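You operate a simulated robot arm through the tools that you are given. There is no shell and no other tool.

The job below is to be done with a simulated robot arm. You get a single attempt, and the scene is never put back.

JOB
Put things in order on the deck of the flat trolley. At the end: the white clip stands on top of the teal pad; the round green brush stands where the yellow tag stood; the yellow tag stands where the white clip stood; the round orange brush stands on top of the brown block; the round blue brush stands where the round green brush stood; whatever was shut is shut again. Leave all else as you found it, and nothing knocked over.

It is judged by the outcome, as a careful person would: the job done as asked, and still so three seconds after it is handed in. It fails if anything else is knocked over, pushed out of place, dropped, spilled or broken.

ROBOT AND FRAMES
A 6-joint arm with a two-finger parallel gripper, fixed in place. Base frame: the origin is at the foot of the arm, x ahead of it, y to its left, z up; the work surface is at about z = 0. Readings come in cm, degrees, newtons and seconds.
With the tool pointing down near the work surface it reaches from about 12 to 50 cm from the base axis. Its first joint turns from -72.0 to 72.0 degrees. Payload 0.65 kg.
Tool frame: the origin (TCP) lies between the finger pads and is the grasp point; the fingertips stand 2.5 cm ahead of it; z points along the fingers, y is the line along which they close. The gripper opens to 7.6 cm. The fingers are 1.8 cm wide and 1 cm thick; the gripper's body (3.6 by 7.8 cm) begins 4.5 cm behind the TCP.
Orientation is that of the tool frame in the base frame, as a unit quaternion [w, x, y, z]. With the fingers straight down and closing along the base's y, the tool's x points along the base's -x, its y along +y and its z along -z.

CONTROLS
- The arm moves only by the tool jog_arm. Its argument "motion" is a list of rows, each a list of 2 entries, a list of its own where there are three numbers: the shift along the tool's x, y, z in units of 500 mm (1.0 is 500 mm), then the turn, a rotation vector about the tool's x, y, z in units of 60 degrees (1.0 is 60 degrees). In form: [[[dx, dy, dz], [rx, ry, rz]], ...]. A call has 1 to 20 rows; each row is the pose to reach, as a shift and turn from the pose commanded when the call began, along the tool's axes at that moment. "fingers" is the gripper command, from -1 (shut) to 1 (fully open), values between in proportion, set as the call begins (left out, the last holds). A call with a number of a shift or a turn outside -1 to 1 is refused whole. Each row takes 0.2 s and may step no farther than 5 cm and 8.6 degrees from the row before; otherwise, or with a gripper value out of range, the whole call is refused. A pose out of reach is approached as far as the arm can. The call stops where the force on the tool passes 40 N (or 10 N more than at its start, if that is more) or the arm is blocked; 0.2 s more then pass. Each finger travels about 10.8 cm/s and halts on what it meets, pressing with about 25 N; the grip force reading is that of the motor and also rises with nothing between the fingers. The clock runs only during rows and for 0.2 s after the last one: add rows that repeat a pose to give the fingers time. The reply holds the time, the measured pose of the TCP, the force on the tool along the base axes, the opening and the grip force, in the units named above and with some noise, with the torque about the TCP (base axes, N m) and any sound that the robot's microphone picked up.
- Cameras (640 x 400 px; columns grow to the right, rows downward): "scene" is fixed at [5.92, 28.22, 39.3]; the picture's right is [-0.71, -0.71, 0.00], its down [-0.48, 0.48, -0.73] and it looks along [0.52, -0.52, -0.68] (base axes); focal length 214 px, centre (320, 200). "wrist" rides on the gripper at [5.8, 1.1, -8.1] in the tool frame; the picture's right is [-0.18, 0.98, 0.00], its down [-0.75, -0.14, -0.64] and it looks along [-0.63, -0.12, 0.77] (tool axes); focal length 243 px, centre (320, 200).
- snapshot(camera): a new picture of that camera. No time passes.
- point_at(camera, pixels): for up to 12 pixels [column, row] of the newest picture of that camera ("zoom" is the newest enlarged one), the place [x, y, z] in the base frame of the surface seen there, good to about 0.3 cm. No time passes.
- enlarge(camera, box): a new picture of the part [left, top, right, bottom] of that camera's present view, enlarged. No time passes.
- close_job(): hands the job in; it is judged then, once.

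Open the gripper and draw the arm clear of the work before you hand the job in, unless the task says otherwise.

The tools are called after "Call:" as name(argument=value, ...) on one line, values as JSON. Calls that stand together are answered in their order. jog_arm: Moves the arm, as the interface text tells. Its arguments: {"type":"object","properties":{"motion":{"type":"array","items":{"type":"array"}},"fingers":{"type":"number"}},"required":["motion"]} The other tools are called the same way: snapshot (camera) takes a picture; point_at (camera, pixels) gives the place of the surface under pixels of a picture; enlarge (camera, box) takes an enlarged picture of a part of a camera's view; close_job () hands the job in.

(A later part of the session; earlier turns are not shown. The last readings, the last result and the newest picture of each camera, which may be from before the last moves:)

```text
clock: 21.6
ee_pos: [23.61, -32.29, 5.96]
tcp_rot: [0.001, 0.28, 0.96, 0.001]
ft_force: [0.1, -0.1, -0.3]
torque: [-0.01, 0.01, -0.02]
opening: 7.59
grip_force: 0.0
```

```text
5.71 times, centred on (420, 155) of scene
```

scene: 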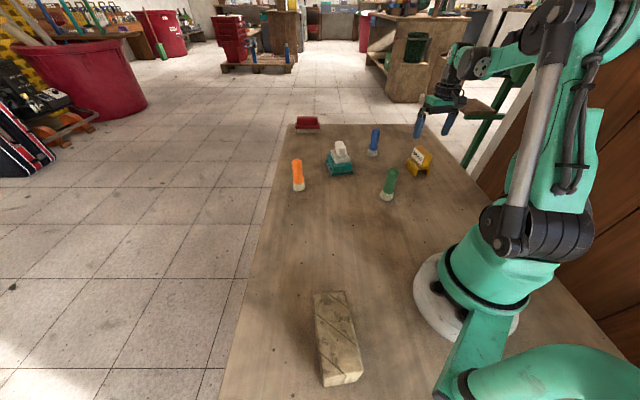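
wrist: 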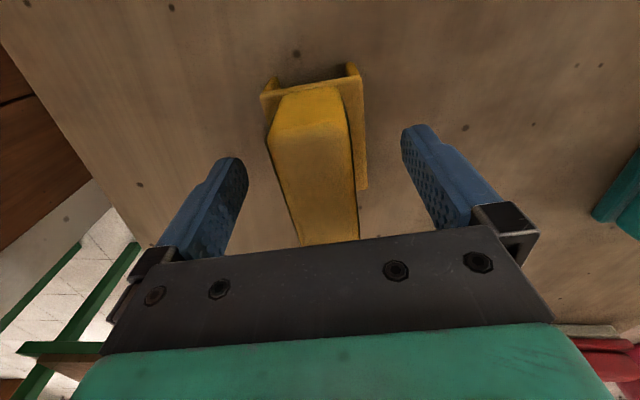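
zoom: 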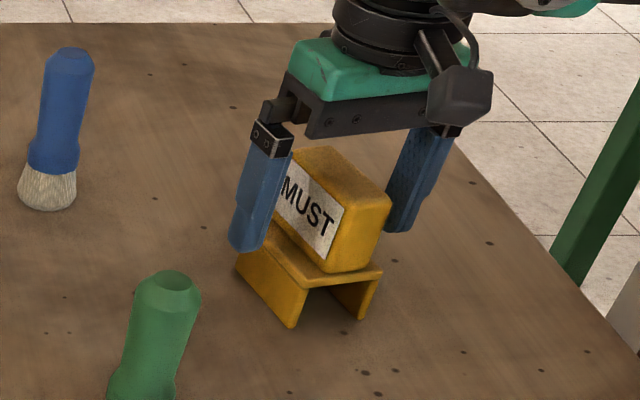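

The tag block stands between the fingers. I close on it.

Call:
jog_arm(motion=[[[0, 0, 0], [0, 0, 0]], [[0, 0, 0], [0, 0, 0]], [[0, 0, 0], [0, 0, 0]], [[0, 0, 0], [0, 0, 0]]], fingers=-1)

Call:
snapshot(camera="wrist")

Call:
enlarge(camera="scene", box=[370, 120, 470, 190])

```text
clock: 22.6
ee_pos: [23.67, -32.31, 5.94]
tcp_rot: [0.001, 0.281, 0.96, 0.0]
ft_force: [0.3, -0.8, 0.2]
torque: [-0.02, -0.02, 0.02]
opening: 4.24
grip_force: 25.1
```

```text
taken
```

wrist: 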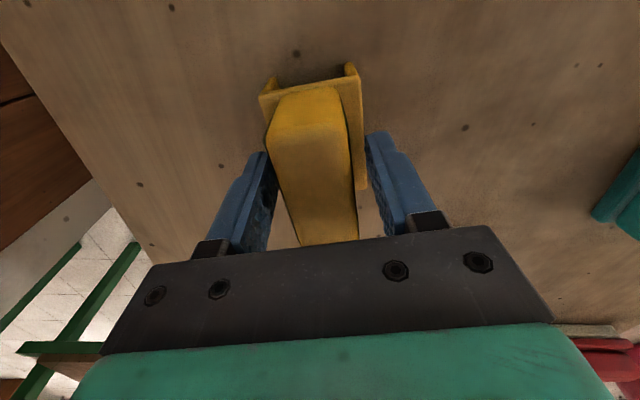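

```text
5.71 times, centred on (420, 155) of scene
```

zoom: 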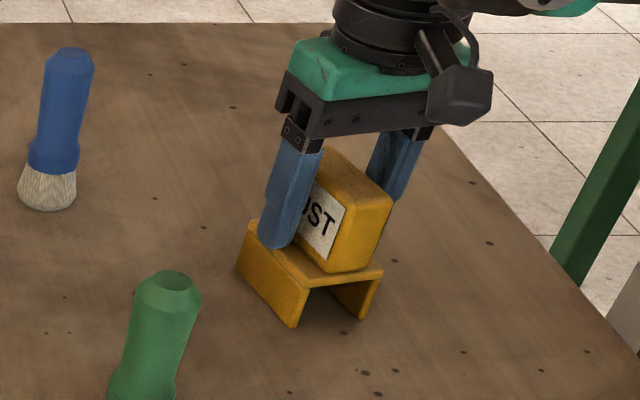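

The fingers stopped at 4.24 cm: they caught the bridge's upper edges, not the tag block. I reopen and go lower to grip the bridge firmly by its sides at TCP z 3.5 (gripper body still clears the tag top).

Call:
jog_arm(motion=[[[0, 0, 0], [0, 0, 0]], [[0, 0, 0], [0, 0, 0]], [[0, 0, 0.02], [0, 0, 0]], [[0, 0, 0.04], [0, 0, 0]], [[0, 0, 0.049], [0, 0, 0]], [[0, 0, 0.049], [0, 0, 0]]], fingers=1)

Call:
snapshot(camera="wrist")

Call:
enlarge(camera="scene", box=[370, 120, 470, 190])

```text
clock: 24.0
ee_pos: [23.58, -32.35, 3.52]
tcp_rot: [0.001, 0.28, 0.96, 0.0]
ft_force: [0.9, -0.6, 0.3]
torque: [-0.01, 0.0, -0.01]
opening: 7.59
grip_force: 0.0
```

```text
taken
```

wrist: 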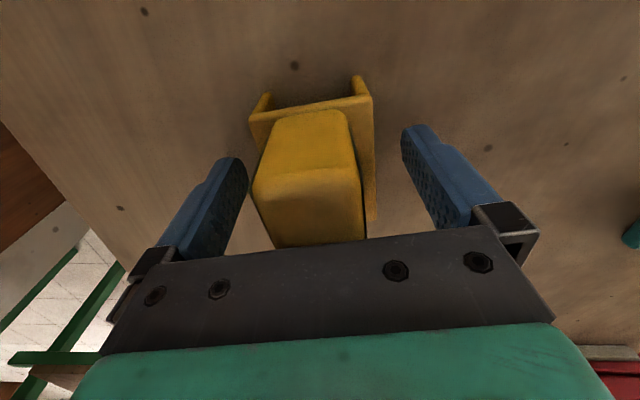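

```text
5.71 times, centred on (420, 155) of scene
```

zoom: 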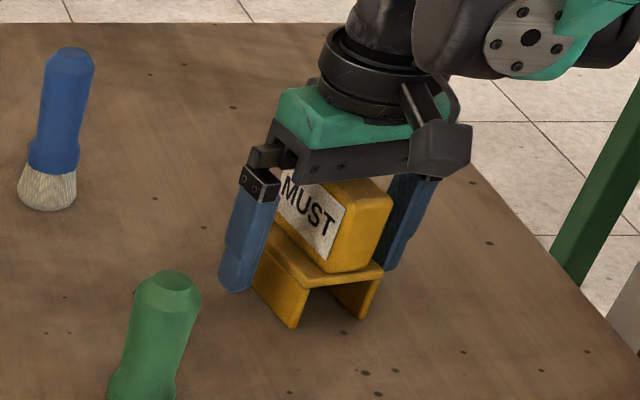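

The fingers straddle the bridge; forces near zero. I close on the bridge sides.

Call:
jog_arm(motion=[[[0, 0, 0], [0, 0, 0]], [[0, 0, 0], [0, 0, 0]], [[0, 0, 0], [0, 0, 0]], [[0, 0, 0], [0, 0, 0]]], fingers=-1)

Call:
enlarge(camera="scene", box=[370, 120, 470, 190])

```text
clock: 25.0
ee_pos: [23.68, -32.2, 3.55]
tcp_rot: [0.002, 0.28, 0.96, 0.001]
ft_force: [-0.8, -0.2, 1.1]
torque: [-0.03, -0.01, -0.03]
opening: 4.44
grip_force: 25.2
```

```text
5.71 times, centred on (420, 155) of scene
```

zoom: 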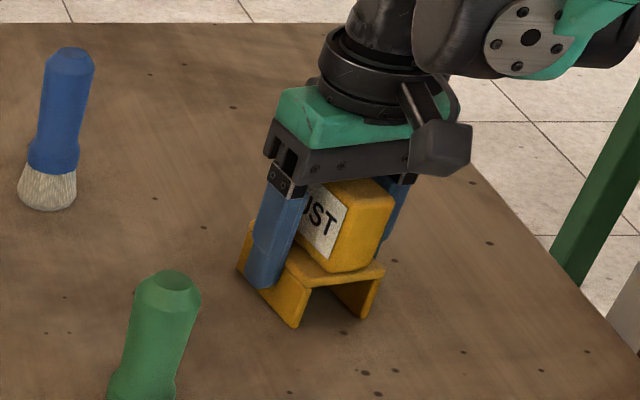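

Gripped at 4.44 cm. I lift the tag up 13 cm and look.

Call:
jog_arm(motion=[[[0, 0, -0.02], [0, 0, 0]], [[0, 0, -0.07], [0, 0, 0]], [[0, 0, -0.14], [0, 0, 0]], [[0, 0, -0.2], [0, 0, 0]], [[0, 0, -0.26], [0, 0, 0]], [[0, 0, -0.26], [0, 0, 0]]])

Call:
snapshot(camera="wrist")

Call:
enlarge(camera="scene", box=[370, 60, 500, 190])

```text
clock: 26.4
ee_pos: [23.8, -32.24, 16.63]
tcp_rot: [0.001, 0.28, 0.96, 0.0]
ft_force: [-0.1, -0.1, -0.1]
torque: [-0.01, 0.0, 0.03]
opening: 4.44
grip_force: 24.6
```

```text
taken
```

wrist: 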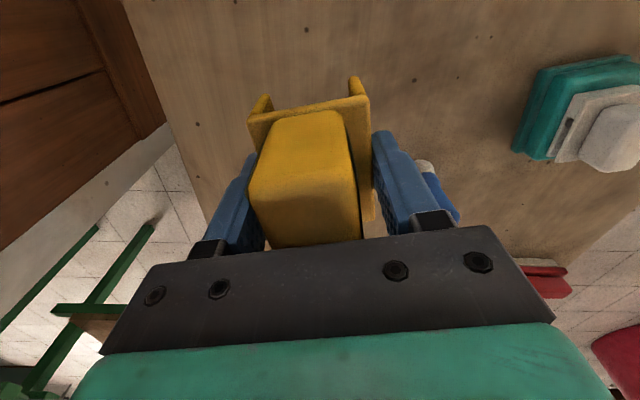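

```text
3.08 times, centred on (435, 125) of scene
```

zoom: 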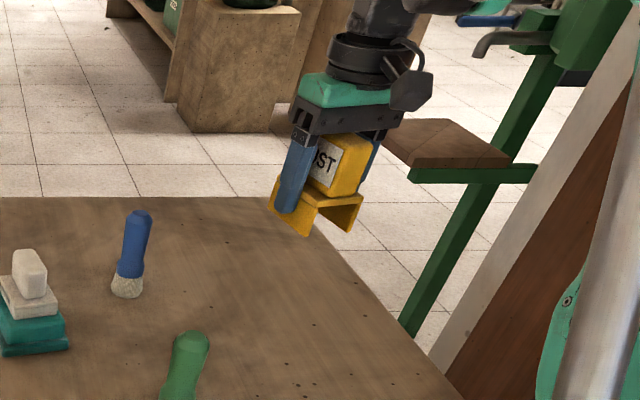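

The tag is held whole. I carry it level to above the clip's old place (25.0, 17.25), passing well over the green brush.

Call:
jog_arm(motion=[[[0.0464, 0.0772, 0], [0, 0, 0]], [[0.0927, 0.1544, 0], [0, 0, 0]], [[0.1391, 0.2315, 0], [0, 0, 0]], [[0.1855, 0.3087, 0], [0, 0, 0]], [[0.2318, 0.3859, 0], [0, 0, 0]], [[0.2782, 0.4631, 0], [0, 0, 0]], [[0.3245, 0.5403, 0], [0, 0, 0]], [[0.3709, 0.6175, 0], [0, 0, 0]], [[0.4173, 0.6946, 0], [0, 0, 0]], [[0.4636, 0.7718, 0], [0, 0, 0]], [[0.51, 0.849, 0], [0, 0, 0]], [[0.51, 0.849, 0], [0, 0, 0]]])

Call:
snapshot(camera="wrist")

Call:
snapshot(camera="scene")

```text
clock: 29.0
ee_pos: [24.92, 17.1, 16.58]
tcp_rot: [0.002, 0.281, 0.96, 0.0]
ft_force: [0.0, 0.4, -0.8]
torque: [0.0, -0.01, -0.02]
opening: 4.46
grip_force: 24.8
```

```text
taken
```

wrist: 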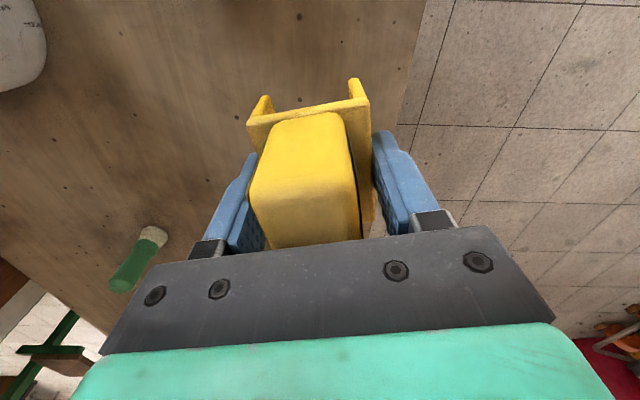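

```text
taken
```

scene: 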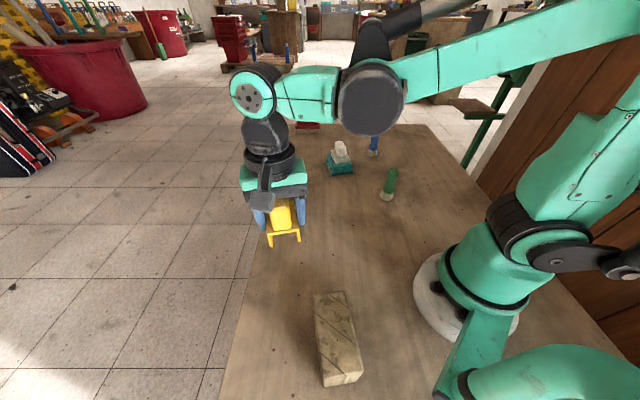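

Above the clip's old place. I measure the held bridge's near corners to find its centre relative to the tool.

Call:
point_at(camera="wrist", pixels=[[251, 119], [366, 104], [369, 200], [262, 190], [300, 160], [257, 105], [356, 90]])

```text
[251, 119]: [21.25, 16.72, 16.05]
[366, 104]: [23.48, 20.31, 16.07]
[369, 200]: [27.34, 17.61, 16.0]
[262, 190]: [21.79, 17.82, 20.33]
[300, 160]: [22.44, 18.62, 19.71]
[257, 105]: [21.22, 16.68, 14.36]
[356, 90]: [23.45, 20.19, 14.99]
```

Tag centre ≈ (24.85, 17.0); target (25.0, 17.25). I shift slightly and lower to the table, stopping just at the grip-time height.

Call:
jog_arm(motion=[[[0, 0.004, 0.08], [0, 0, 0]], [[0, 0.004, 0.16], [0, 0, 0]], [[0, 0.004, 0.21], [0, 0, 0]], [[0, 0.004, 0.24], [0, 0, 0]], [[0, 0.004, 0.252], [0, 0, 0]], [[0, 0.004, 0.257], [0, 0, 0]], [[0, 0.004, 0.257], [0, 0, 0]]])

Call:
enlarge(camera="scene", box=[220, 210, 350, 310])

```text
clock: 30.6
ee_pos: [24.99, 17.36, 3.69]
tcp_rot: [0.001, 0.28, 0.96, 0.0]
ft_force: [0.1, 0.2, -0.2]
torque: [0.02, 0.0, 0.01]
opening: 4.46
grip_force: 24.7
```

```text
4.00 times, centred on (285, 260) of scene
```

zoom: 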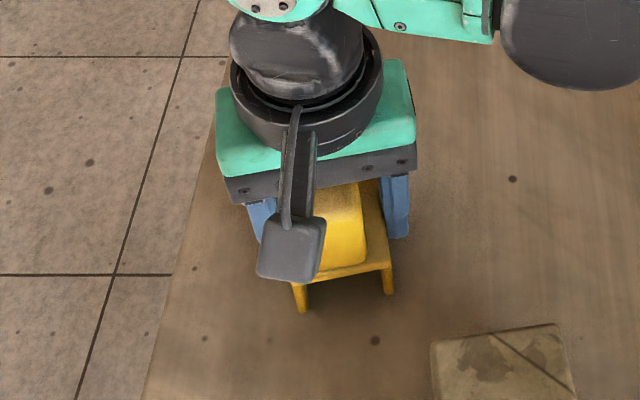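

No contact yet; I lower 2 mm more in tiny steps to touch the table.

Call:
jog_arm(motion=[[[0, 0, 0.0015], [0, 0, 0]], [[0, 0, 0.003], [0, 0, 0]], [[0, 0, 0.003], [0, 0, 0]]])

```text
clock: 31.4
ee_pos: [25.06, 17.34, 3.6]
tcp_rot: [0.001, 0.279, 0.96, 0.001]
ft_force: [-0.3, 0.2, -0.6]
torque: [0.04, 0.02, 0.03]
opening: 4.45
grip_force: 25.0
```

Still no contact force at the original height; one more 1 mm step.

Call:
jog_arm(motion=[[[0, 0, 0.001], [0, 0, 0]], [[0, 0, 0.002], [0, 0, 0]], [[0, 0, 0.002], [0, 0, 0]]])

```text
clock: 32.2
ee_pos: [25.03, 17.4, 3.44]
tcp_rot: [0.002, 0.279, 0.96, 0.001]
ft_force: [1.5, -0.2, 19.5]
torque: [-0.05, -0.06, -0.04]
opening: 4.43
grip_force: 25.1
```

Contact with the table (19.5 N). I ease up by 0.7 mm and then open the fingers.

Call:
jog_arm(motion=[[[0, 0, -0.0014], [0, 0, 0]], [[0, 0, -0.0014], [0, 0, 0]]])

Call:
jog_arm(motion=[[[0, 0, 0], [0, 0, 0]], [[0, 0, 0], [0, 0, 0]], [[0, 0, 0], [0, 0, 0]]], fingers=1)

Call:
snapshot(camera="wrist")

```text
clock: 32.8
ee_pos: [25.14, 17.22, 3.64]
tcp_rot: [0.001, 0.279, 0.96, 0.001]
ft_force: [-0.1, 0.7, -1.0]
torque: [0.01, -0.02, -0.01]
opening: 4.46
grip_force: 25.1
```

```text
clock: 33.6
ee_pos: [25.12, 17.38, 3.57]
tcp_rot: [0.001, 0.28, 0.96, 0.001]
ft_force: [-0.9, -0.8, 0.3]
torque: [-0.01, 0.02, -0.03]
opening: 7.61
grip_force: 0.0
```

```text
taken
```

wrist: 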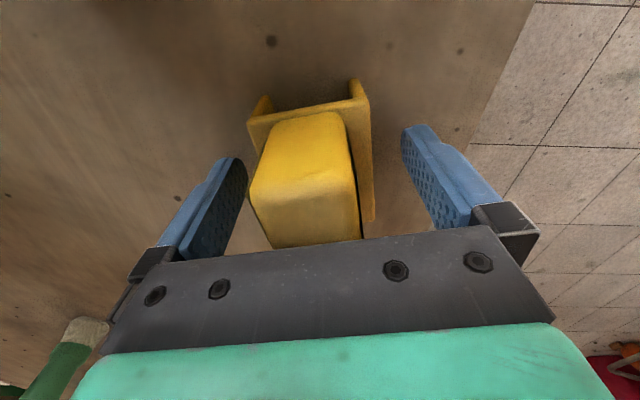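

The tag stands free. I raise the arm and travel above the green brush (23.6, -15.3).

Call:
jog_arm(motion=[[[0, 0, -0.04], [0, 0, 0]], [[0, 0, -0.1], [0, 0, 0]], [[0, 0, -0.17], [0, 0, 0]], [[0, 0, -0.23], [0, 0, 0]], [[-0.0466, -0.0808, -0.23], [0, 0, 0]], [[-0.0931, -0.1616, -0.23], [0, 0, 0]], [[-0.1397, -0.2424, -0.23], [0, 0, 0]], [[-0.1863, -0.3231, -0.23], [0, 0, 0]], [[-0.2329, -0.4039, -0.23], [0, 0, 0]], [[-0.2794, -0.4847, -0.23], [0, 0, 0]], [[-0.326, -0.5655, -0.23], [0, 0, 0]], [[-0.326, -0.5655, -0.23], [0, 0, 0]]])

Call:
snapshot(camera="wrist")

Call:
snapshot(camera="scene")

```text
clock: 36.2
ee_pos: [23.71, -15.33, 14.9]
tcp_rot: [0.001, 0.28, 0.96, 0.0]
ft_force: [-0.1, -0.5, -0.3]
torque: [-0.01, 0.0, 0.01]
opening: 7.6
grip_force: 0.0
```

```text
taken
```

wrist: 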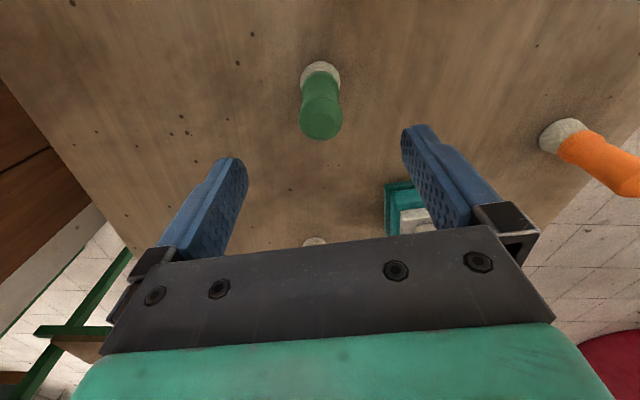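

```text
taken
```

scene: 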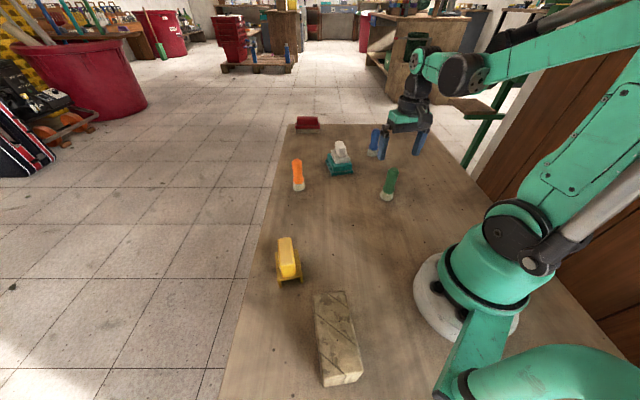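

The tag stands upright at the clip's old place (288,260). The green brush is at (320,100) in the wrist view; I enlarge it.

Call:
enlarge(camera="wrist", box=[280, 50, 360, 150])

```text
4.00 times, centred on (320, 100) of wrist
```

zoom: 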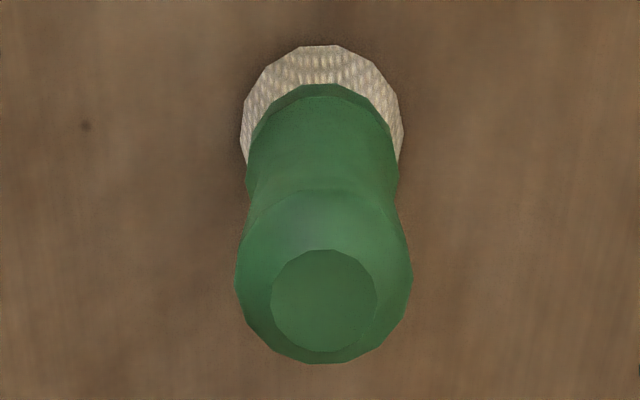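

Measuring the top disc (centre (324,300)) and rims.

Call:
point_at(camera="zoom", pixels=[[324, 300], [280, 300], [368, 300], [324, 258], [324, 345], [242, 285], [408, 285], [320, 50], [245, 120], [398, 120], [300, 300], [345, 300]])

```text
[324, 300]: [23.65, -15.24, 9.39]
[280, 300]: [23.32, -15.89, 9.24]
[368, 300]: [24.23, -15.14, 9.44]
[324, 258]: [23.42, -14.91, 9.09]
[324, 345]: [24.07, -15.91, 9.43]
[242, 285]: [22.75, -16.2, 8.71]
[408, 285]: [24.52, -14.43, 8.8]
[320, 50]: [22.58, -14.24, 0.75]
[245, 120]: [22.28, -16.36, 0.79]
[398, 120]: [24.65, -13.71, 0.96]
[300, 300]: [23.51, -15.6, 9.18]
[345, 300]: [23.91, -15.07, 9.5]
```

Green axis ≈ (23.67, -15.3), matching the TCP. I descend to TCP z ≈ 6.3 around its handle.

Call:
jog_arm(motion=[[[0, 0, 0.05], [0, 0, 0]], [[0, 0, 0.1], [0, 0, 0]], [[0, 0, 0.14], [0, 0, 0]], [[0, 0, 0.165], [0, 0, 0]], [[0, 0, 0.172], [0, 0, 0]], [[0, 0, 0.172], [0, 0, 0]]])

Call:
snapshot(camera="wrist")

Call:
enlarge(camera="scene", box=[340, 130, 440, 210])

```text
clock: 37.6
ee_pos: [23.72, -15.01, 6.38]
tcp_rot: [0.001, 0.28, 0.96, 0.001]
ft_force: [0.1, 0.0, 0.6]
torque: [0.01, 0.01, -0.01]
opening: 7.6
grip_force: 0.0
```

```text
taken
```

wrist: 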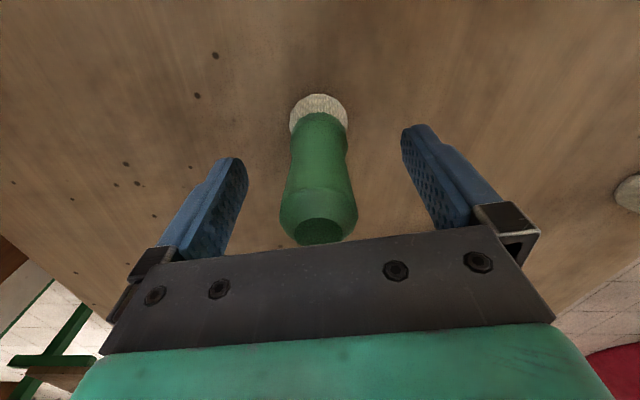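

```text
5.00 times, centred on (390, 170) of scene
```

zoom: 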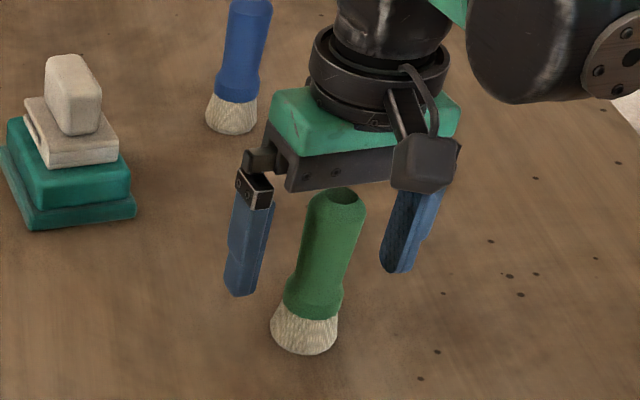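

The brush stands centred between the fingers. I close on the handle.

Call:
jog_arm(motion=[[[0, 0, 0], [0, 0, 0]], [[0, 0, 0], [0, 0, 0]], [[0, 0, 0], [0, 0, 0]], [[0, 0, 0], [0, 0, 0]]], fingers=-1)

Call:
enlarge(camera="scene", box=[340, 130, 440, 210])

Call:
snapshot(camera="wrist")

```text
clock: 38.6
ee_pos: [23.79, -15.19, 6.48]
tcp_rot: [0.002, 0.28, 0.96, 0.001]
ft_force: [-0.4, -1.3, 0.6]
torque: [-0.03, 0.02, -0.01]
opening: 2.76
grip_force: 25.3
```

```text
5.00 times, centred on (390, 170) of scene
```

zoom: 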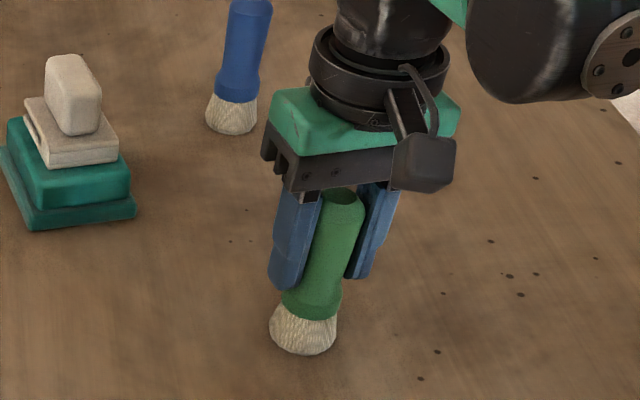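

```text
taken
```

wrist: 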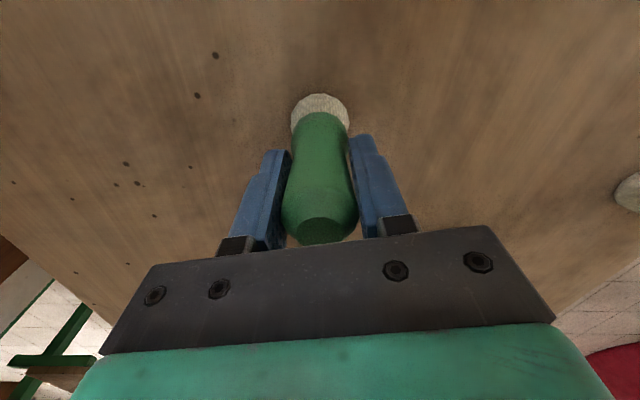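

Gripped at 2.76 cm. I lift 8 cm and carry the green brush to above the tag's old place (23.63, -32.25).

Call:
jog_arm(motion=[[[0, 0, -0.02], [0, 0, 0]], [[0, 0, -0.08], [0, 0, 0]], [[0, 0, -0.15], [0, 0, 0]], [[-0.0454, -0.0715, -0.15], [0, 0, 0]], [[-0.0909, -0.143, -0.15], [0, 0, 0]], [[-0.1363, -0.2145, -0.15], [0, 0, 0]], [[-0.1817, -0.286, -0.15], [0, 0, 0]], [[-0.1817, -0.286, -0.15], [0, 0, 0]]])

Call:
snapshot(camera="wrist")

Call:
enlarge(camera="scene", box=[350, 90, 470, 210])

```text
clock: 40.4
ee_pos: [23.29, -32.25, 14.0]
tcp_rot: [0.001, 0.28, 0.96, 0.0]
ft_force: [0.0, -0.5, -0.3]
torque: [-0.02, -0.02, -0.01]
opening: 2.79
grip_force: 25.0
```

```text
taken
```

wrist: 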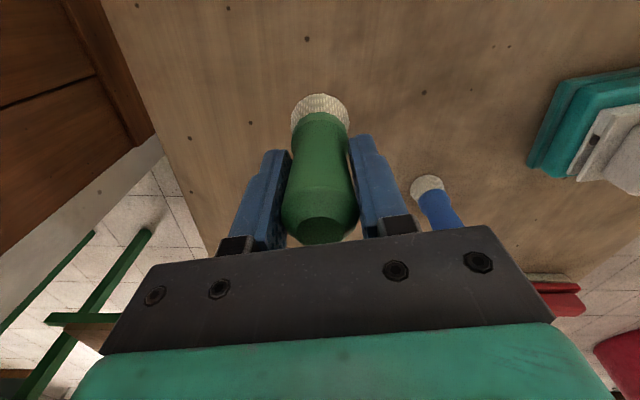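

```text
3.33 times, centred on (410, 150) of scene
```

zoom: 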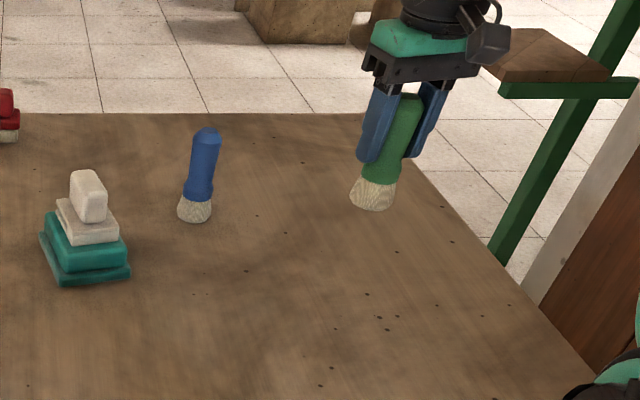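

Now over the tag's old place. I lower to about 0.6 cm above the table and read the pose again.

Call:
jog_arm(motion=[[[0, 0, 0.05], [0, 0, 0]], [[0, 0, 0.1], [0, 0, 0]], [[0, 0, 0.137], [0, 0, 0]], [[0, 0, 0.137], [0, 0, 0]]])

Call:
jog_arm(motion=[[[0, 0, 0], [0, 0, 0]]])

Call:
jog_arm(motion=[[[0, 0, 0], [0, 0, 0]]])

```text
clock: 41.4
ee_pos: [23.4, -32.2, 6.93]
tcp_rot: [0.001, 0.28, 0.96, 0.001]
ft_force: [0.1, 0.7, -1.4]
torque: [-0.03, -0.03, 0.01]
opening: 2.74
grip_force: 24.8
```

```text
clock: 41.8
ee_pos: [23.38, -32.3, 6.99]
tcp_rot: [0.001, 0.28, 0.96, 0.0]
ft_force: [0.5, -0.7, -0.4]
torque: [-0.01, -0.01, 0.03]
opening: 2.76
grip_force: 25.1
```

```text
clock: 42.2
ee_pos: [23.51, -32.25, 6.93]
tcp_rot: [0.001, 0.28, 0.96, 0.0]
ft_force: [0.4, 0.5, -0.8]
torque: [0.02, 0.0, -0.02]
opening: 2.78
grip_force: 25.1
```

The mean reads (23.4, -32.25), so I shift 0.22 cm in +x and lower to near contact.

Call:
jog_arm(motion=[[[-0.0037, 0.0024, 0], [0, 0, 0]], [[-0.0037, 0.0024, 0.006], [0, 0, 0]], [[-0.0037, 0.0024, 0.011], [0, 0, 0]], [[-0.0037, 0.0024, 0.013], [0, 0, 0]], [[-0.0037, 0.0024, 0.013], [0, 0, 0]]])

```text
clock: 43.4
ee_pos: [23.86, -32.1, 6.28]
tcp_rot: [0.001, 0.281, 0.96, 0.0]
ft_force: [-0.9, -0.3, 18.7]
torque: [-0.06, 0.05, -0.14]
opening: 2.7
grip_force: 25.2
```

Contact at 18.7 N. I ease up slightly and check.

Call:
jog_arm(motion=[[[0, 0, -0.001], [0, 0, 0]], [[0, 0, -0.001], [0, 0, 0]]])

Call:
enlarge(camera="scene", box=[370, 110, 470, 190])

Call:
snapshot(camera="wrist")

```text
clock: 44.0
ee_pos: [23.82, -32.21, 6.34]
tcp_rot: [0.002, 0.279, 0.96, 0.001]
ft_force: [-0.4, -0.1, -0.6]
torque: [0.0, 0.01, 0.03]
opening: 2.71
grip_force: 25.3
```

```text
5.00 times, centred on (420, 150) of scene
```

zoom: 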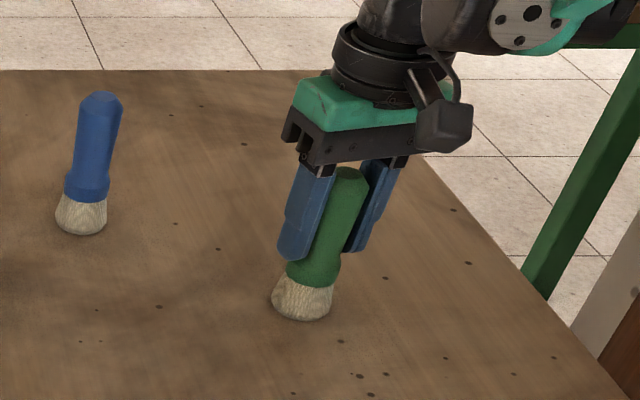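

```text
taken
```

wrist: 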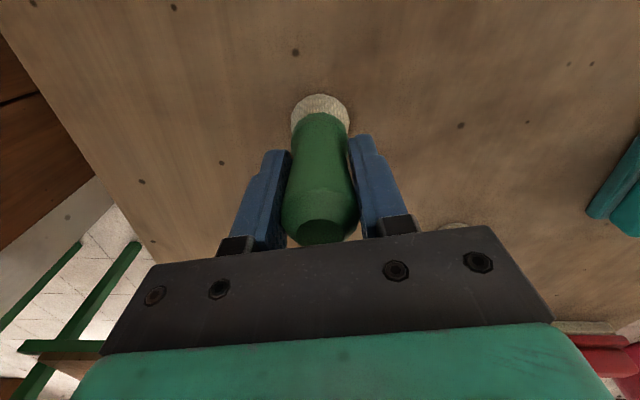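

The brush stands upright with no load. I open the fingers.

Call:
jog_arm(motion=[[[0, 0, 0], [0, 0, 0]], [[0, 0, 0], [0, 0, 0]], [[0, 0, 0], [0, 0, 0]]], fingers=1)

Call:
enlarge(camera="scene", box=[370, 110, 470, 190])

Call:
snapshot(camera="wrist")

```text
clock: 44.8
ee_pos: [23.84, -32.12, 6.46]
tcp_rot: [0.002, 0.28, 0.96, 0.001]
ft_force: [-0.5, -1.5, 0.6]
torque: [0.0, 0.0, 0.0]
opening: 7.62
grip_force: 0.1
```

```text
5.00 times, centred on (420, 150) of scene
```

zoom: 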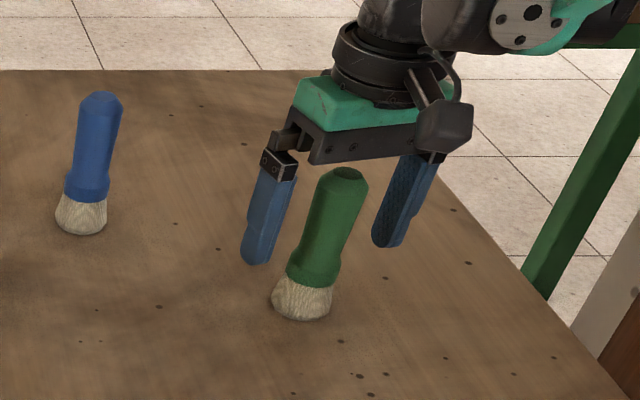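

```text
taken
```

wrist: 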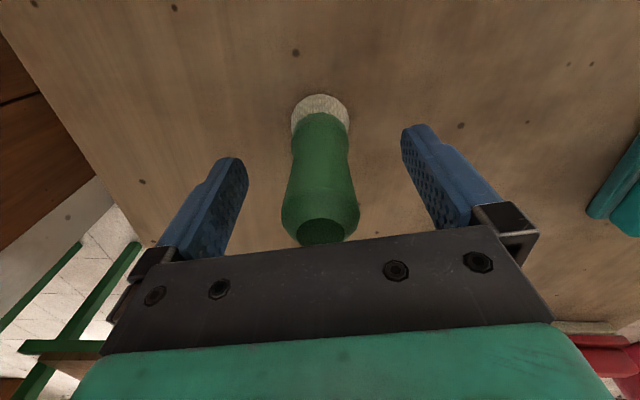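

Green stands in the tag's place. I lift and move above the blue brush (39.1, -30.8), turning the closing axis to be tangential (about 52°); I'll check the reach there.

Call:
jog_arm(motion=[[[0, 0, -0.04], [0, 0, 0]], [[0, 0, -0.1], [0, 0, 0]], [[0, 0, -0.17], [0, 0, 0]], [[-0.0608, 0.047, -0.17], [0, 0, 0.024]], [[-0.1215, 0.094, -0.17], [0, 0, 0.048]], [[-0.1823, 0.141, -0.17], [0, 0, 0.072]], [[-0.243, 0.188, -0.17], [0, 0, 0.097]], [[-0.243, 0.188, -0.17], [0, 0, 0.097]]])

Call:
snapshot(camera="wrist")

Call:
snapshot(camera="scene")

```text
clock: 46.6
ee_pos: [38.05, -30.1, 14.61]
tcp_rot: [0.001, 0.328, 0.945, 0.0]
ft_force: [-0.4, 0.4, 0.2]
torque: [0.0, 0.01, -0.01]
opening: 7.6
grip_force: 0.1
out of reach, approached as far as the arm can: row 7, 8
```

```text
taken
```

wrist: 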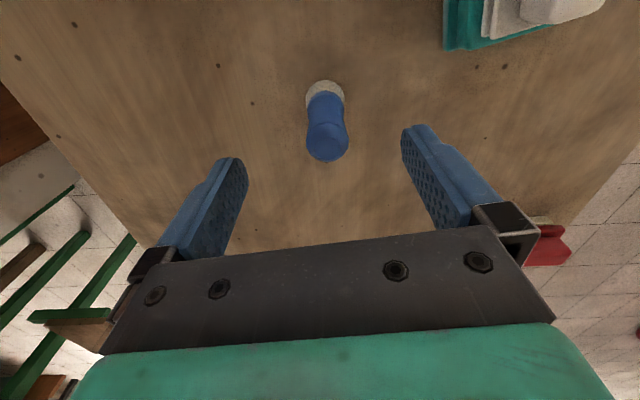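

```text
taken
```

scene: 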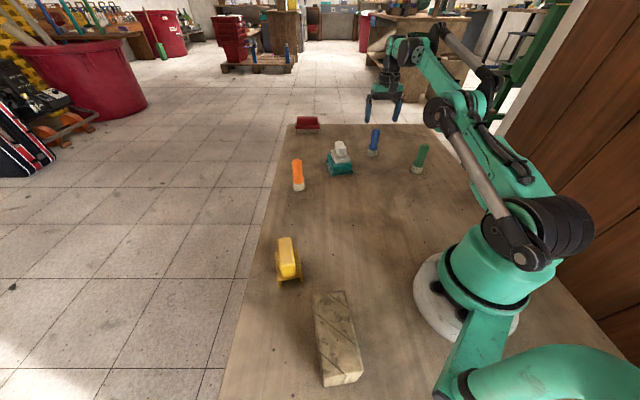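

The arm falls about 1.3 cm short with the tool vertical. I back off 2 cm inward and tilt the tool 15° outward about the closing axis (keeps the pads parallel to the brush), to gain reach.

Call:
jog_arm(motion=[[[0.02, 0, 0], [0, -0.125, 0]], [[0.04, 0, 0], [0, -0.25, 0]], [[0.04, 0, 0], [0, -0.25, 0]]])

Call:
snapshot(camera="wrist")

Call:
enlarge(camera="scene", box=[300, 60, 460, 190])

```text
clock: 47.4
ee_pos: [36.41, -28.88, 14.62]
tcp_rot: [0.124, 0.325, 0.937, -0.042]
ft_force: [-0.2, 0.0, -0.7]
torque: [0.01, -0.02, 0.01]
opening: 7.59
grip_force: 0.1
```

```text
taken
```

wrist: 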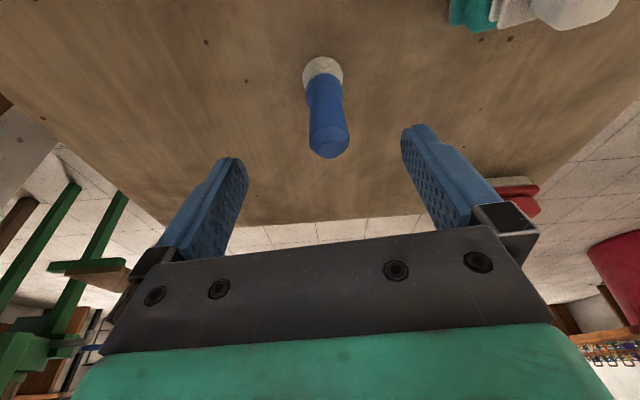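

```text
3.08 times, centred on (380, 125) of scene
```

zoom: 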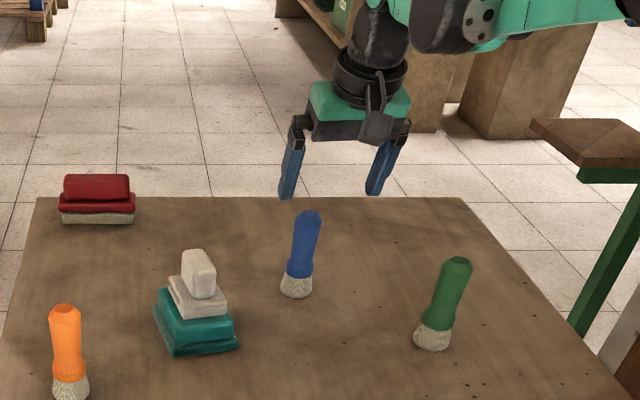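

The tilt is as planned (pose now (36.4, -28.9, 14.6)). I enlarge the blue brush to refine its axis.

Call:
enlarge(camera="wrist", box=[285, 45, 365, 165])

```text
3.33 times, centred on (325, 105) of wrist
```

zoom: 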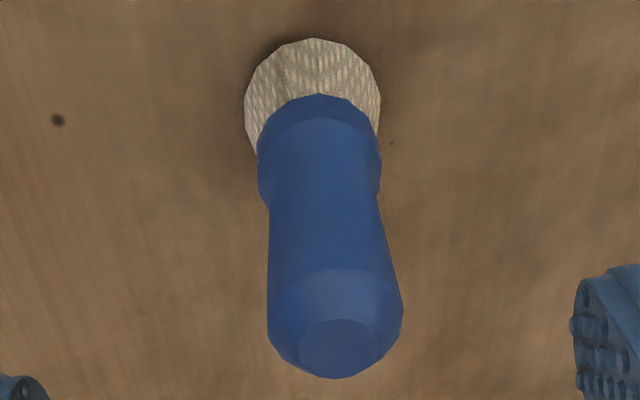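

Measuring the top disc (337,347) and rims in this zoom.

Call:
point_at(camera="zoom", pixels=[[337, 347], [310, 347], [365, 347], [337, 330], [337, 365], [272, 325], [400, 310], [313, 42], [250, 100], [377, 95], [272, 230], [380, 220]])

```text
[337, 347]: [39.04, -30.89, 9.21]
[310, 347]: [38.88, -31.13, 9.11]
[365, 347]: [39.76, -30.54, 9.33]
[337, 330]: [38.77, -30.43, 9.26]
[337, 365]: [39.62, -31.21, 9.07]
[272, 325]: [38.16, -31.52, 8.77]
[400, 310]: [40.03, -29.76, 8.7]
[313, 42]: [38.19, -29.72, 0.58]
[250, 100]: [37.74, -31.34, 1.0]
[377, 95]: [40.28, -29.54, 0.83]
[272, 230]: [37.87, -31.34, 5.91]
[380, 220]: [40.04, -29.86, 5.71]
```

Blue axis ≈ (39.15, -30.75). I move level to above it and verify reach before descending.

Call:
jog_arm(motion=[[[-0.0318, 0.002, 0.0086], [0, 0, 0]], [[-0.0635, 0.0039, 0.0171], [0, 0, 0]], [[-0.0635, 0.0039, 0.0171], [0, 0, 0]]])

Call:
jog_arm(motion=[[[0, 0, 0], [0, 0, 0]]])

Call:
snapshot(camera="wrist")

```text
clock: 48.2
ee_pos: [39.22, -30.81, 14.62]
tcp_rot: [0.124, 0.325, 0.936, -0.042]
ft_force: [-1.2, -0.7, -0.9]
torque: [-0.03, 0.0, 0.02]
opening: 7.62
grip_force: 0.1
```

```text
clock: 48.6
ee_pos: [39.23, -30.71, 14.44]
tcp_rot: [0.125, 0.325, 0.937, -0.042]
ft_force: [0.7, 0.1, 1.4]
torque: [0.03, 0.03, 0.0]
opening: 7.6
grip_force: 0.1
```

```text
taken
```

wrist: 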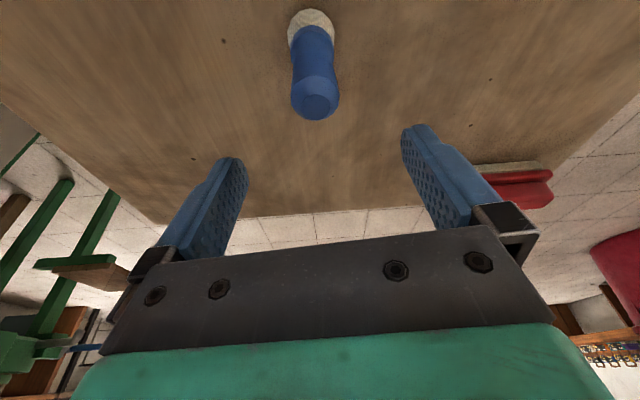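

Reach is fine at (39.22, -30.76, 14.5). I descend vertically 8.2 cm around the blue handle.

Call:
jog_arm(motion=[[[0.0128, 0, 0.0476], [0, 0, 0]], [[0.0256, 0, 0.0952], [0, 0, 0]], [[0.0362, 0, 0.1348], [0, 0, 0]], [[0.0415, 0, 0.1546], [0, 0, 0]], [[0.0426, 0, 0.1586], [0, 0, 0]], [[0.0426, 0, 0.1586], [0, 0, 0]]])

Call:
snapshot(camera="wrist")

Call:
enlarge(camera="scene", box=[320, 90, 430, 180])

```text
clock: 50.0
ee_pos: [39.17, -30.55, 6.27]
tcp_rot: [0.124, 0.326, 0.936, -0.043]
ft_force: [0.8, 0.0, 0.1]
torque: [0.0, -0.02, 0.03]
opening: 7.6
grip_force: 0.0
```

```text
taken
```

wrist: 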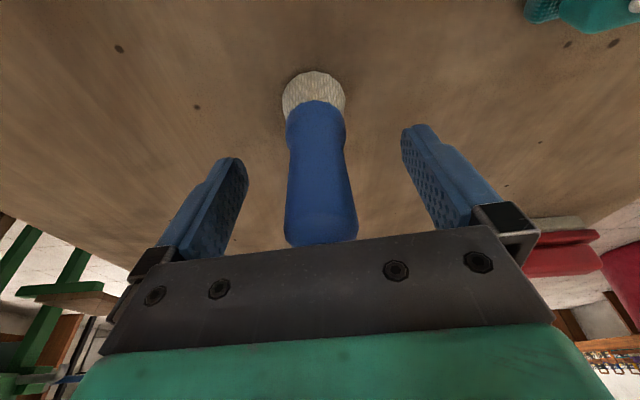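

```text
4.44 times, centred on (375, 135) of scene
```

zoom: 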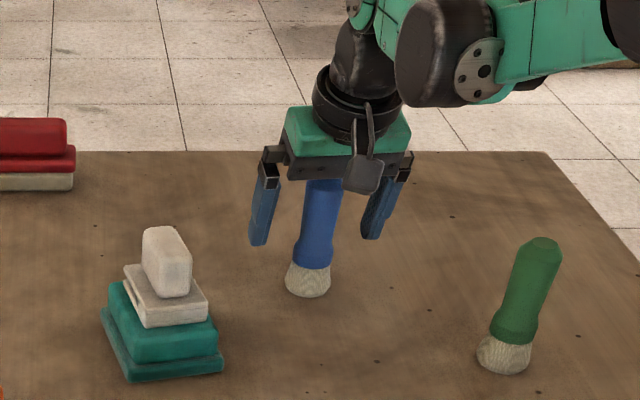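

The blue brush is centred between the fingers. I close on it.

Call:
jog_arm(motion=[[[0, 0, 0], [0, 0, 0]], [[0, 0, 0], [0, 0, 0]], [[0, 0, 0], [0, 0, 0]], [[0, 0, 0], [0, 0, 0]]], fingers=-1)

Call:
snapshot(camera="wrist")

Call:
enlarge(camera="scene", box=[320, 90, 430, 180])

```text
clock: 51.0
ee_pos: [39.16, -30.63, 6.43]
tcp_rot: [0.124, 0.326, 0.936, -0.042]
ft_force: [-0.1, -0.4, 0.4]
torque: [0.0, -0.01, 0.0]
opening: 2.74
grip_force: 25.2
```

```text
taken
```

wrist: 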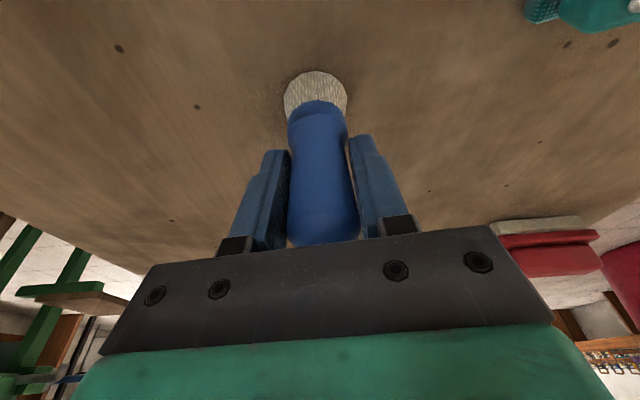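

```text
4.44 times, centred on (375, 135) of scene
```

zoom: 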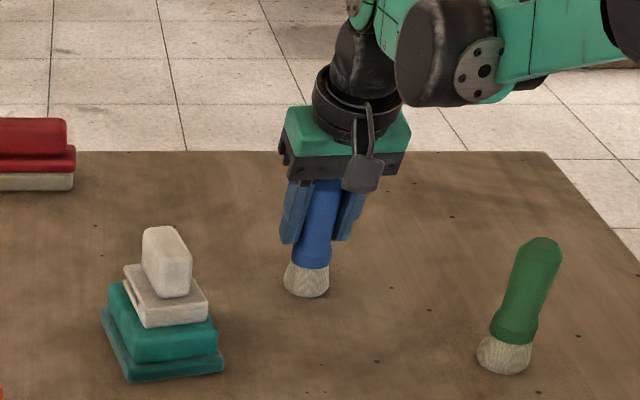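

Gripped at 2.74 cm. I lift 7.5 cm straight up and carry the blue brush to above the green brush's old place (23.67, -15.3), keeping the orientation.

Call:
jog_arm(motion=[[[-0.0052, 0, -0.0193], [0, 0, 0]], [[-0.0208, 0, -0.0774], [0, 0, 0]], [[-0.039, 0, -0.1451], [0, 0, 0]], [[0.045, 0.0097, -0.1676], [0, 0, 0]], [[0.129, 0.0193, -0.1902], [0, 0, 0]], [[0.2131, 0.029, -0.2127], [0, 0, 0]], [[0.2971, 0.0386, -0.2353], [0, 0, 0]], [[0.3811, 0.0483, -0.2578], [0, 0, 0]], [[0.3811, 0.0483, -0.2578], [0, 0, 0]]])

Call:
snapshot(camera="wrist")

Call:
snapshot(camera="scene")

```text
clock: 53.0
ee_pos: [23.48, -15.23, 13.71]
tcp_rot: [0.124, 0.325, 0.937, -0.043]
ft_force: [-0.2, 0.0, -0.6]
torque: [0.03, 0.0, -0.01]
opening: 2.75
grip_force: 25.3
```

```text
taken
```

wrist: 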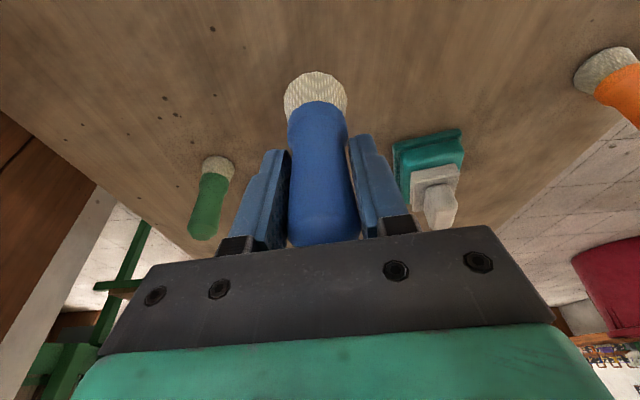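

```text
taken
```

scene: 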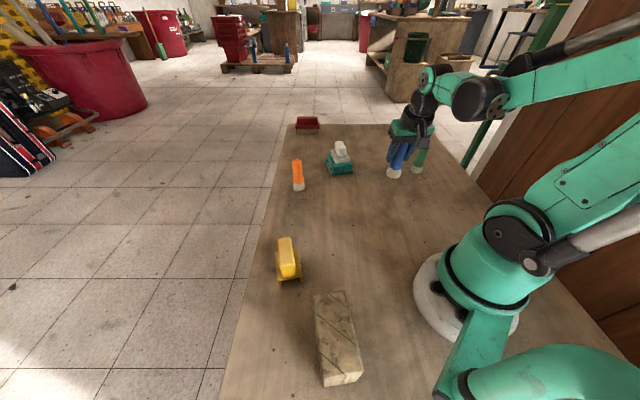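

Over green's old place. I lower 6.9 cm and take repeated readings.

Call:
jog_arm(motion=[[[0.0124, 0, 0.0464], [0, 0, 0]], [[0.0249, 0, 0.0928], [0, 0, 0]], [[0.0358, 0, 0.1334], [0, 0, 0]], [[0.0358, 0, 0.1334], [0, 0, 0]]])

Call:
jog_arm(motion=[[[0, 0, 0], [0, 0, 0]]])

Call:
jog_arm(motion=[[[0, 0, 0], [0, 0, 0]]])

Call:
snapshot(camera="wrist")

Call:
enlarge(camera="scene", box=[340, 130, 440, 210])

```text
clock: 54.0
ee_pos: [23.54, -15.31, 6.99]
tcp_rot: [0.125, 0.325, 0.937, -0.042]
ft_force: [-0.4, 0.7, -0.9]
torque: [0.0, 0.02, 0.02]
opening: 2.76
grip_force: 24.9
```

```text
clock: 54.4
ee_pos: [23.64, -15.33, 6.94]
tcp_rot: [0.125, 0.325, 0.936, -0.042]
ft_force: [1.4, 0.1, -0.9]
torque: [0.01, 0.0, -0.02]
opening: 2.77
grip_force: 25.3
```

```text
clock: 54.8
ee_pos: [23.57, -15.39, 6.97]
tcp_rot: [0.125, 0.325, 0.937, -0.042]
ft_force: [0.3, 0.1, -0.5]
torque: [-0.02, 0.03, 0.0]
opening: 2.76
grip_force: 24.8
```

```text
taken
```

wrist: 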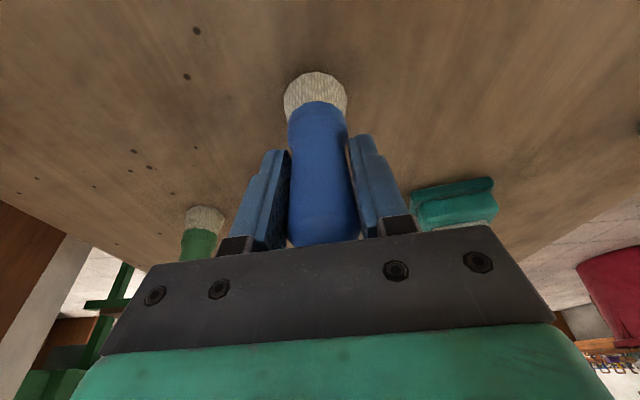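

```text
5.00 times, centred on (390, 170) of scene
```

zoom: 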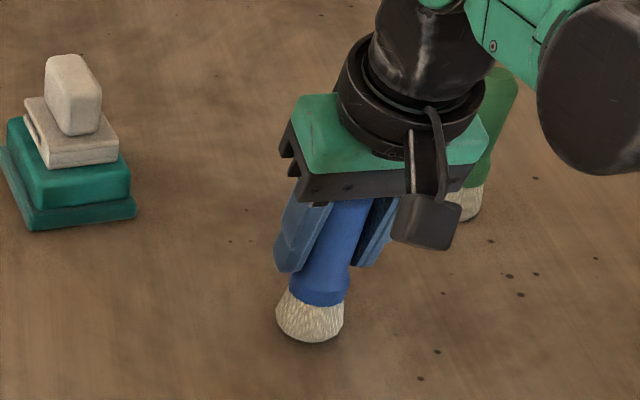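

At (23.58, -15.34), on target. I lower the last 6 mm gently.

Call:
jog_arm(motion=[[[0.0013, 0, 0.005], [0, 0, 0]], [[0.0024, 0, 0.009], [0, 0, 0]], [[0.0031, 0, 0.0116], [0, 0, 0]], [[0.0031, 0, 0.0116], [0, 0, 0]]])

```text
clock: 55.8
ee_pos: [23.56, -15.33, 6.32]
tcp_rot: [0.125, 0.326, 0.936, -0.042]
ft_force: [0.9, -0.4, -0.4]
torque: [-0.01, -0.01, 0.01]
opening: 2.75
grip_force: 25.2
```

No contact yet; another 1 mm down in two half steps.

Call:
jog_arm(motion=[[[0.0002, 0, 0.001], [0, 0, 0]], [[0.0005, 0, 0.0019], [0, 0, 0]], [[0.0005, 0, 0.0019], [0, 0, 0]]])

```text
clock: 56.6
ee_pos: [23.72, -15.15, 6.38]
tcp_rot: [0.124, 0.325, 0.936, -0.043]
ft_force: [0.1, -0.1, -0.6]
torque: [0.01, 0.02, 0.0]
opening: 2.74
grip_force: 25.0
```

Still free; one more millimetre.

Call:
jog_arm(motion=[[[0.0002, 0, 0.001], [0, 0, 0]], [[0.0005, 0, 0.0019], [0, 0, 0]], [[0.0005, 0, 0.0019], [0, 0, 0]]])

```text
clock: 57.4
ee_pos: [23.56, -15.28, 6.12]
tcp_rot: [0.125, 0.326, 0.936, -0.042]
ft_force: [-0.7, -1.5, 16.5]
torque: [-0.09, -0.08, 0.07]
opening: 2.72
grip_force: 25.1
```

Contact (16.5 N). I ease up half a millimetre and open the fingers.

Call:
jog_arm(motion=[[[-0.0003, 0, -0.001], [0, 0, 0]], [[-0.0003, 0, -0.001], [0, 0, 0]]])

Call:
jog_arm(motion=[[[0, 0, 0], [0, 0, 0]], [[0, 0, 0], [0, 0, 0]], [[0, 0, 0], [0, 0, 0]]], fingers=1)

Call:
snapshot(camera="wrist")

Call:
enlarge(camera="scene", box=[340, 130, 440, 210])

```text
clock: 58.0
ee_pos: [23.52, -15.23, 6.15]
tcp_rot: [0.124, 0.325, 0.937, -0.042]
ft_force: [-0.3, 0.3, -0.7]
torque: [0.0, 0.01, 0.0]
opening: 2.72
grip_force: 24.9
```

```text
clock: 58.8
ee_pos: [23.55, -15.29, 6.12]
tcp_rot: [0.124, 0.325, 0.937, -0.042]
ft_force: [0.2, 0.1, -0.5]
torque: [0.01, 0.0, 0.0]
opening: 7.6
grip_force: 0.1
```

```text
taken
```

wrist: 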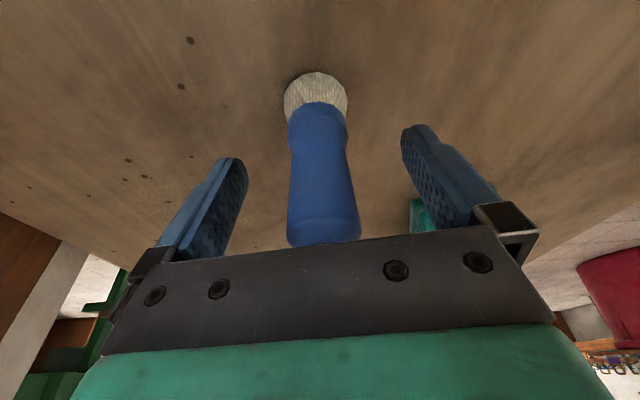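

```text
5.00 times, centred on (390, 170) of scene
```

zoom: 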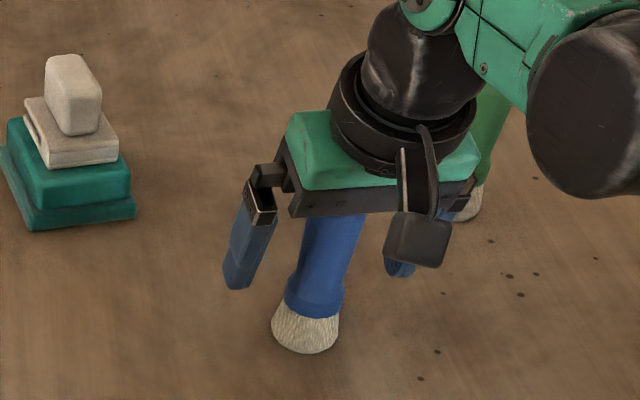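

Blue stands in green's old place. I lift straight up 9 cm and then return the tool to vertical.

Call:
jog_arm(motion=[[[-0.013, 0, -0.0484], [0, 0, 0]], [[-0.0311, 0, -0.116], [0, 0, 0]], [[-0.0467, 0, -0.174], [0, 0, 0]], [[-0.0467, 0, -0.174], [0, 0.125, 0]], [[-0.0467, 0, -0.174], [0, 0.25, 0]], [[-0.0467, 0, -0.174], [0, 0.25, 0]]])

Call:
snapshot(camera="scene")

```text
clock: 60.2
ee_pos: [23.45, -15.3, 15.32]
tcp_rot: [0.0, 0.329, 0.944, 0.001]
ft_force: [0.2, -0.6, 1.7]
torque: [0.0, -0.05, 0.01]
opening: 7.6
grip_force: 0.0
```

```text
taken
```

scene: 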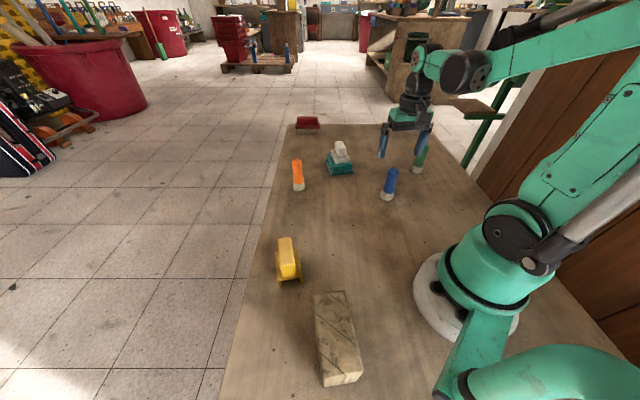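

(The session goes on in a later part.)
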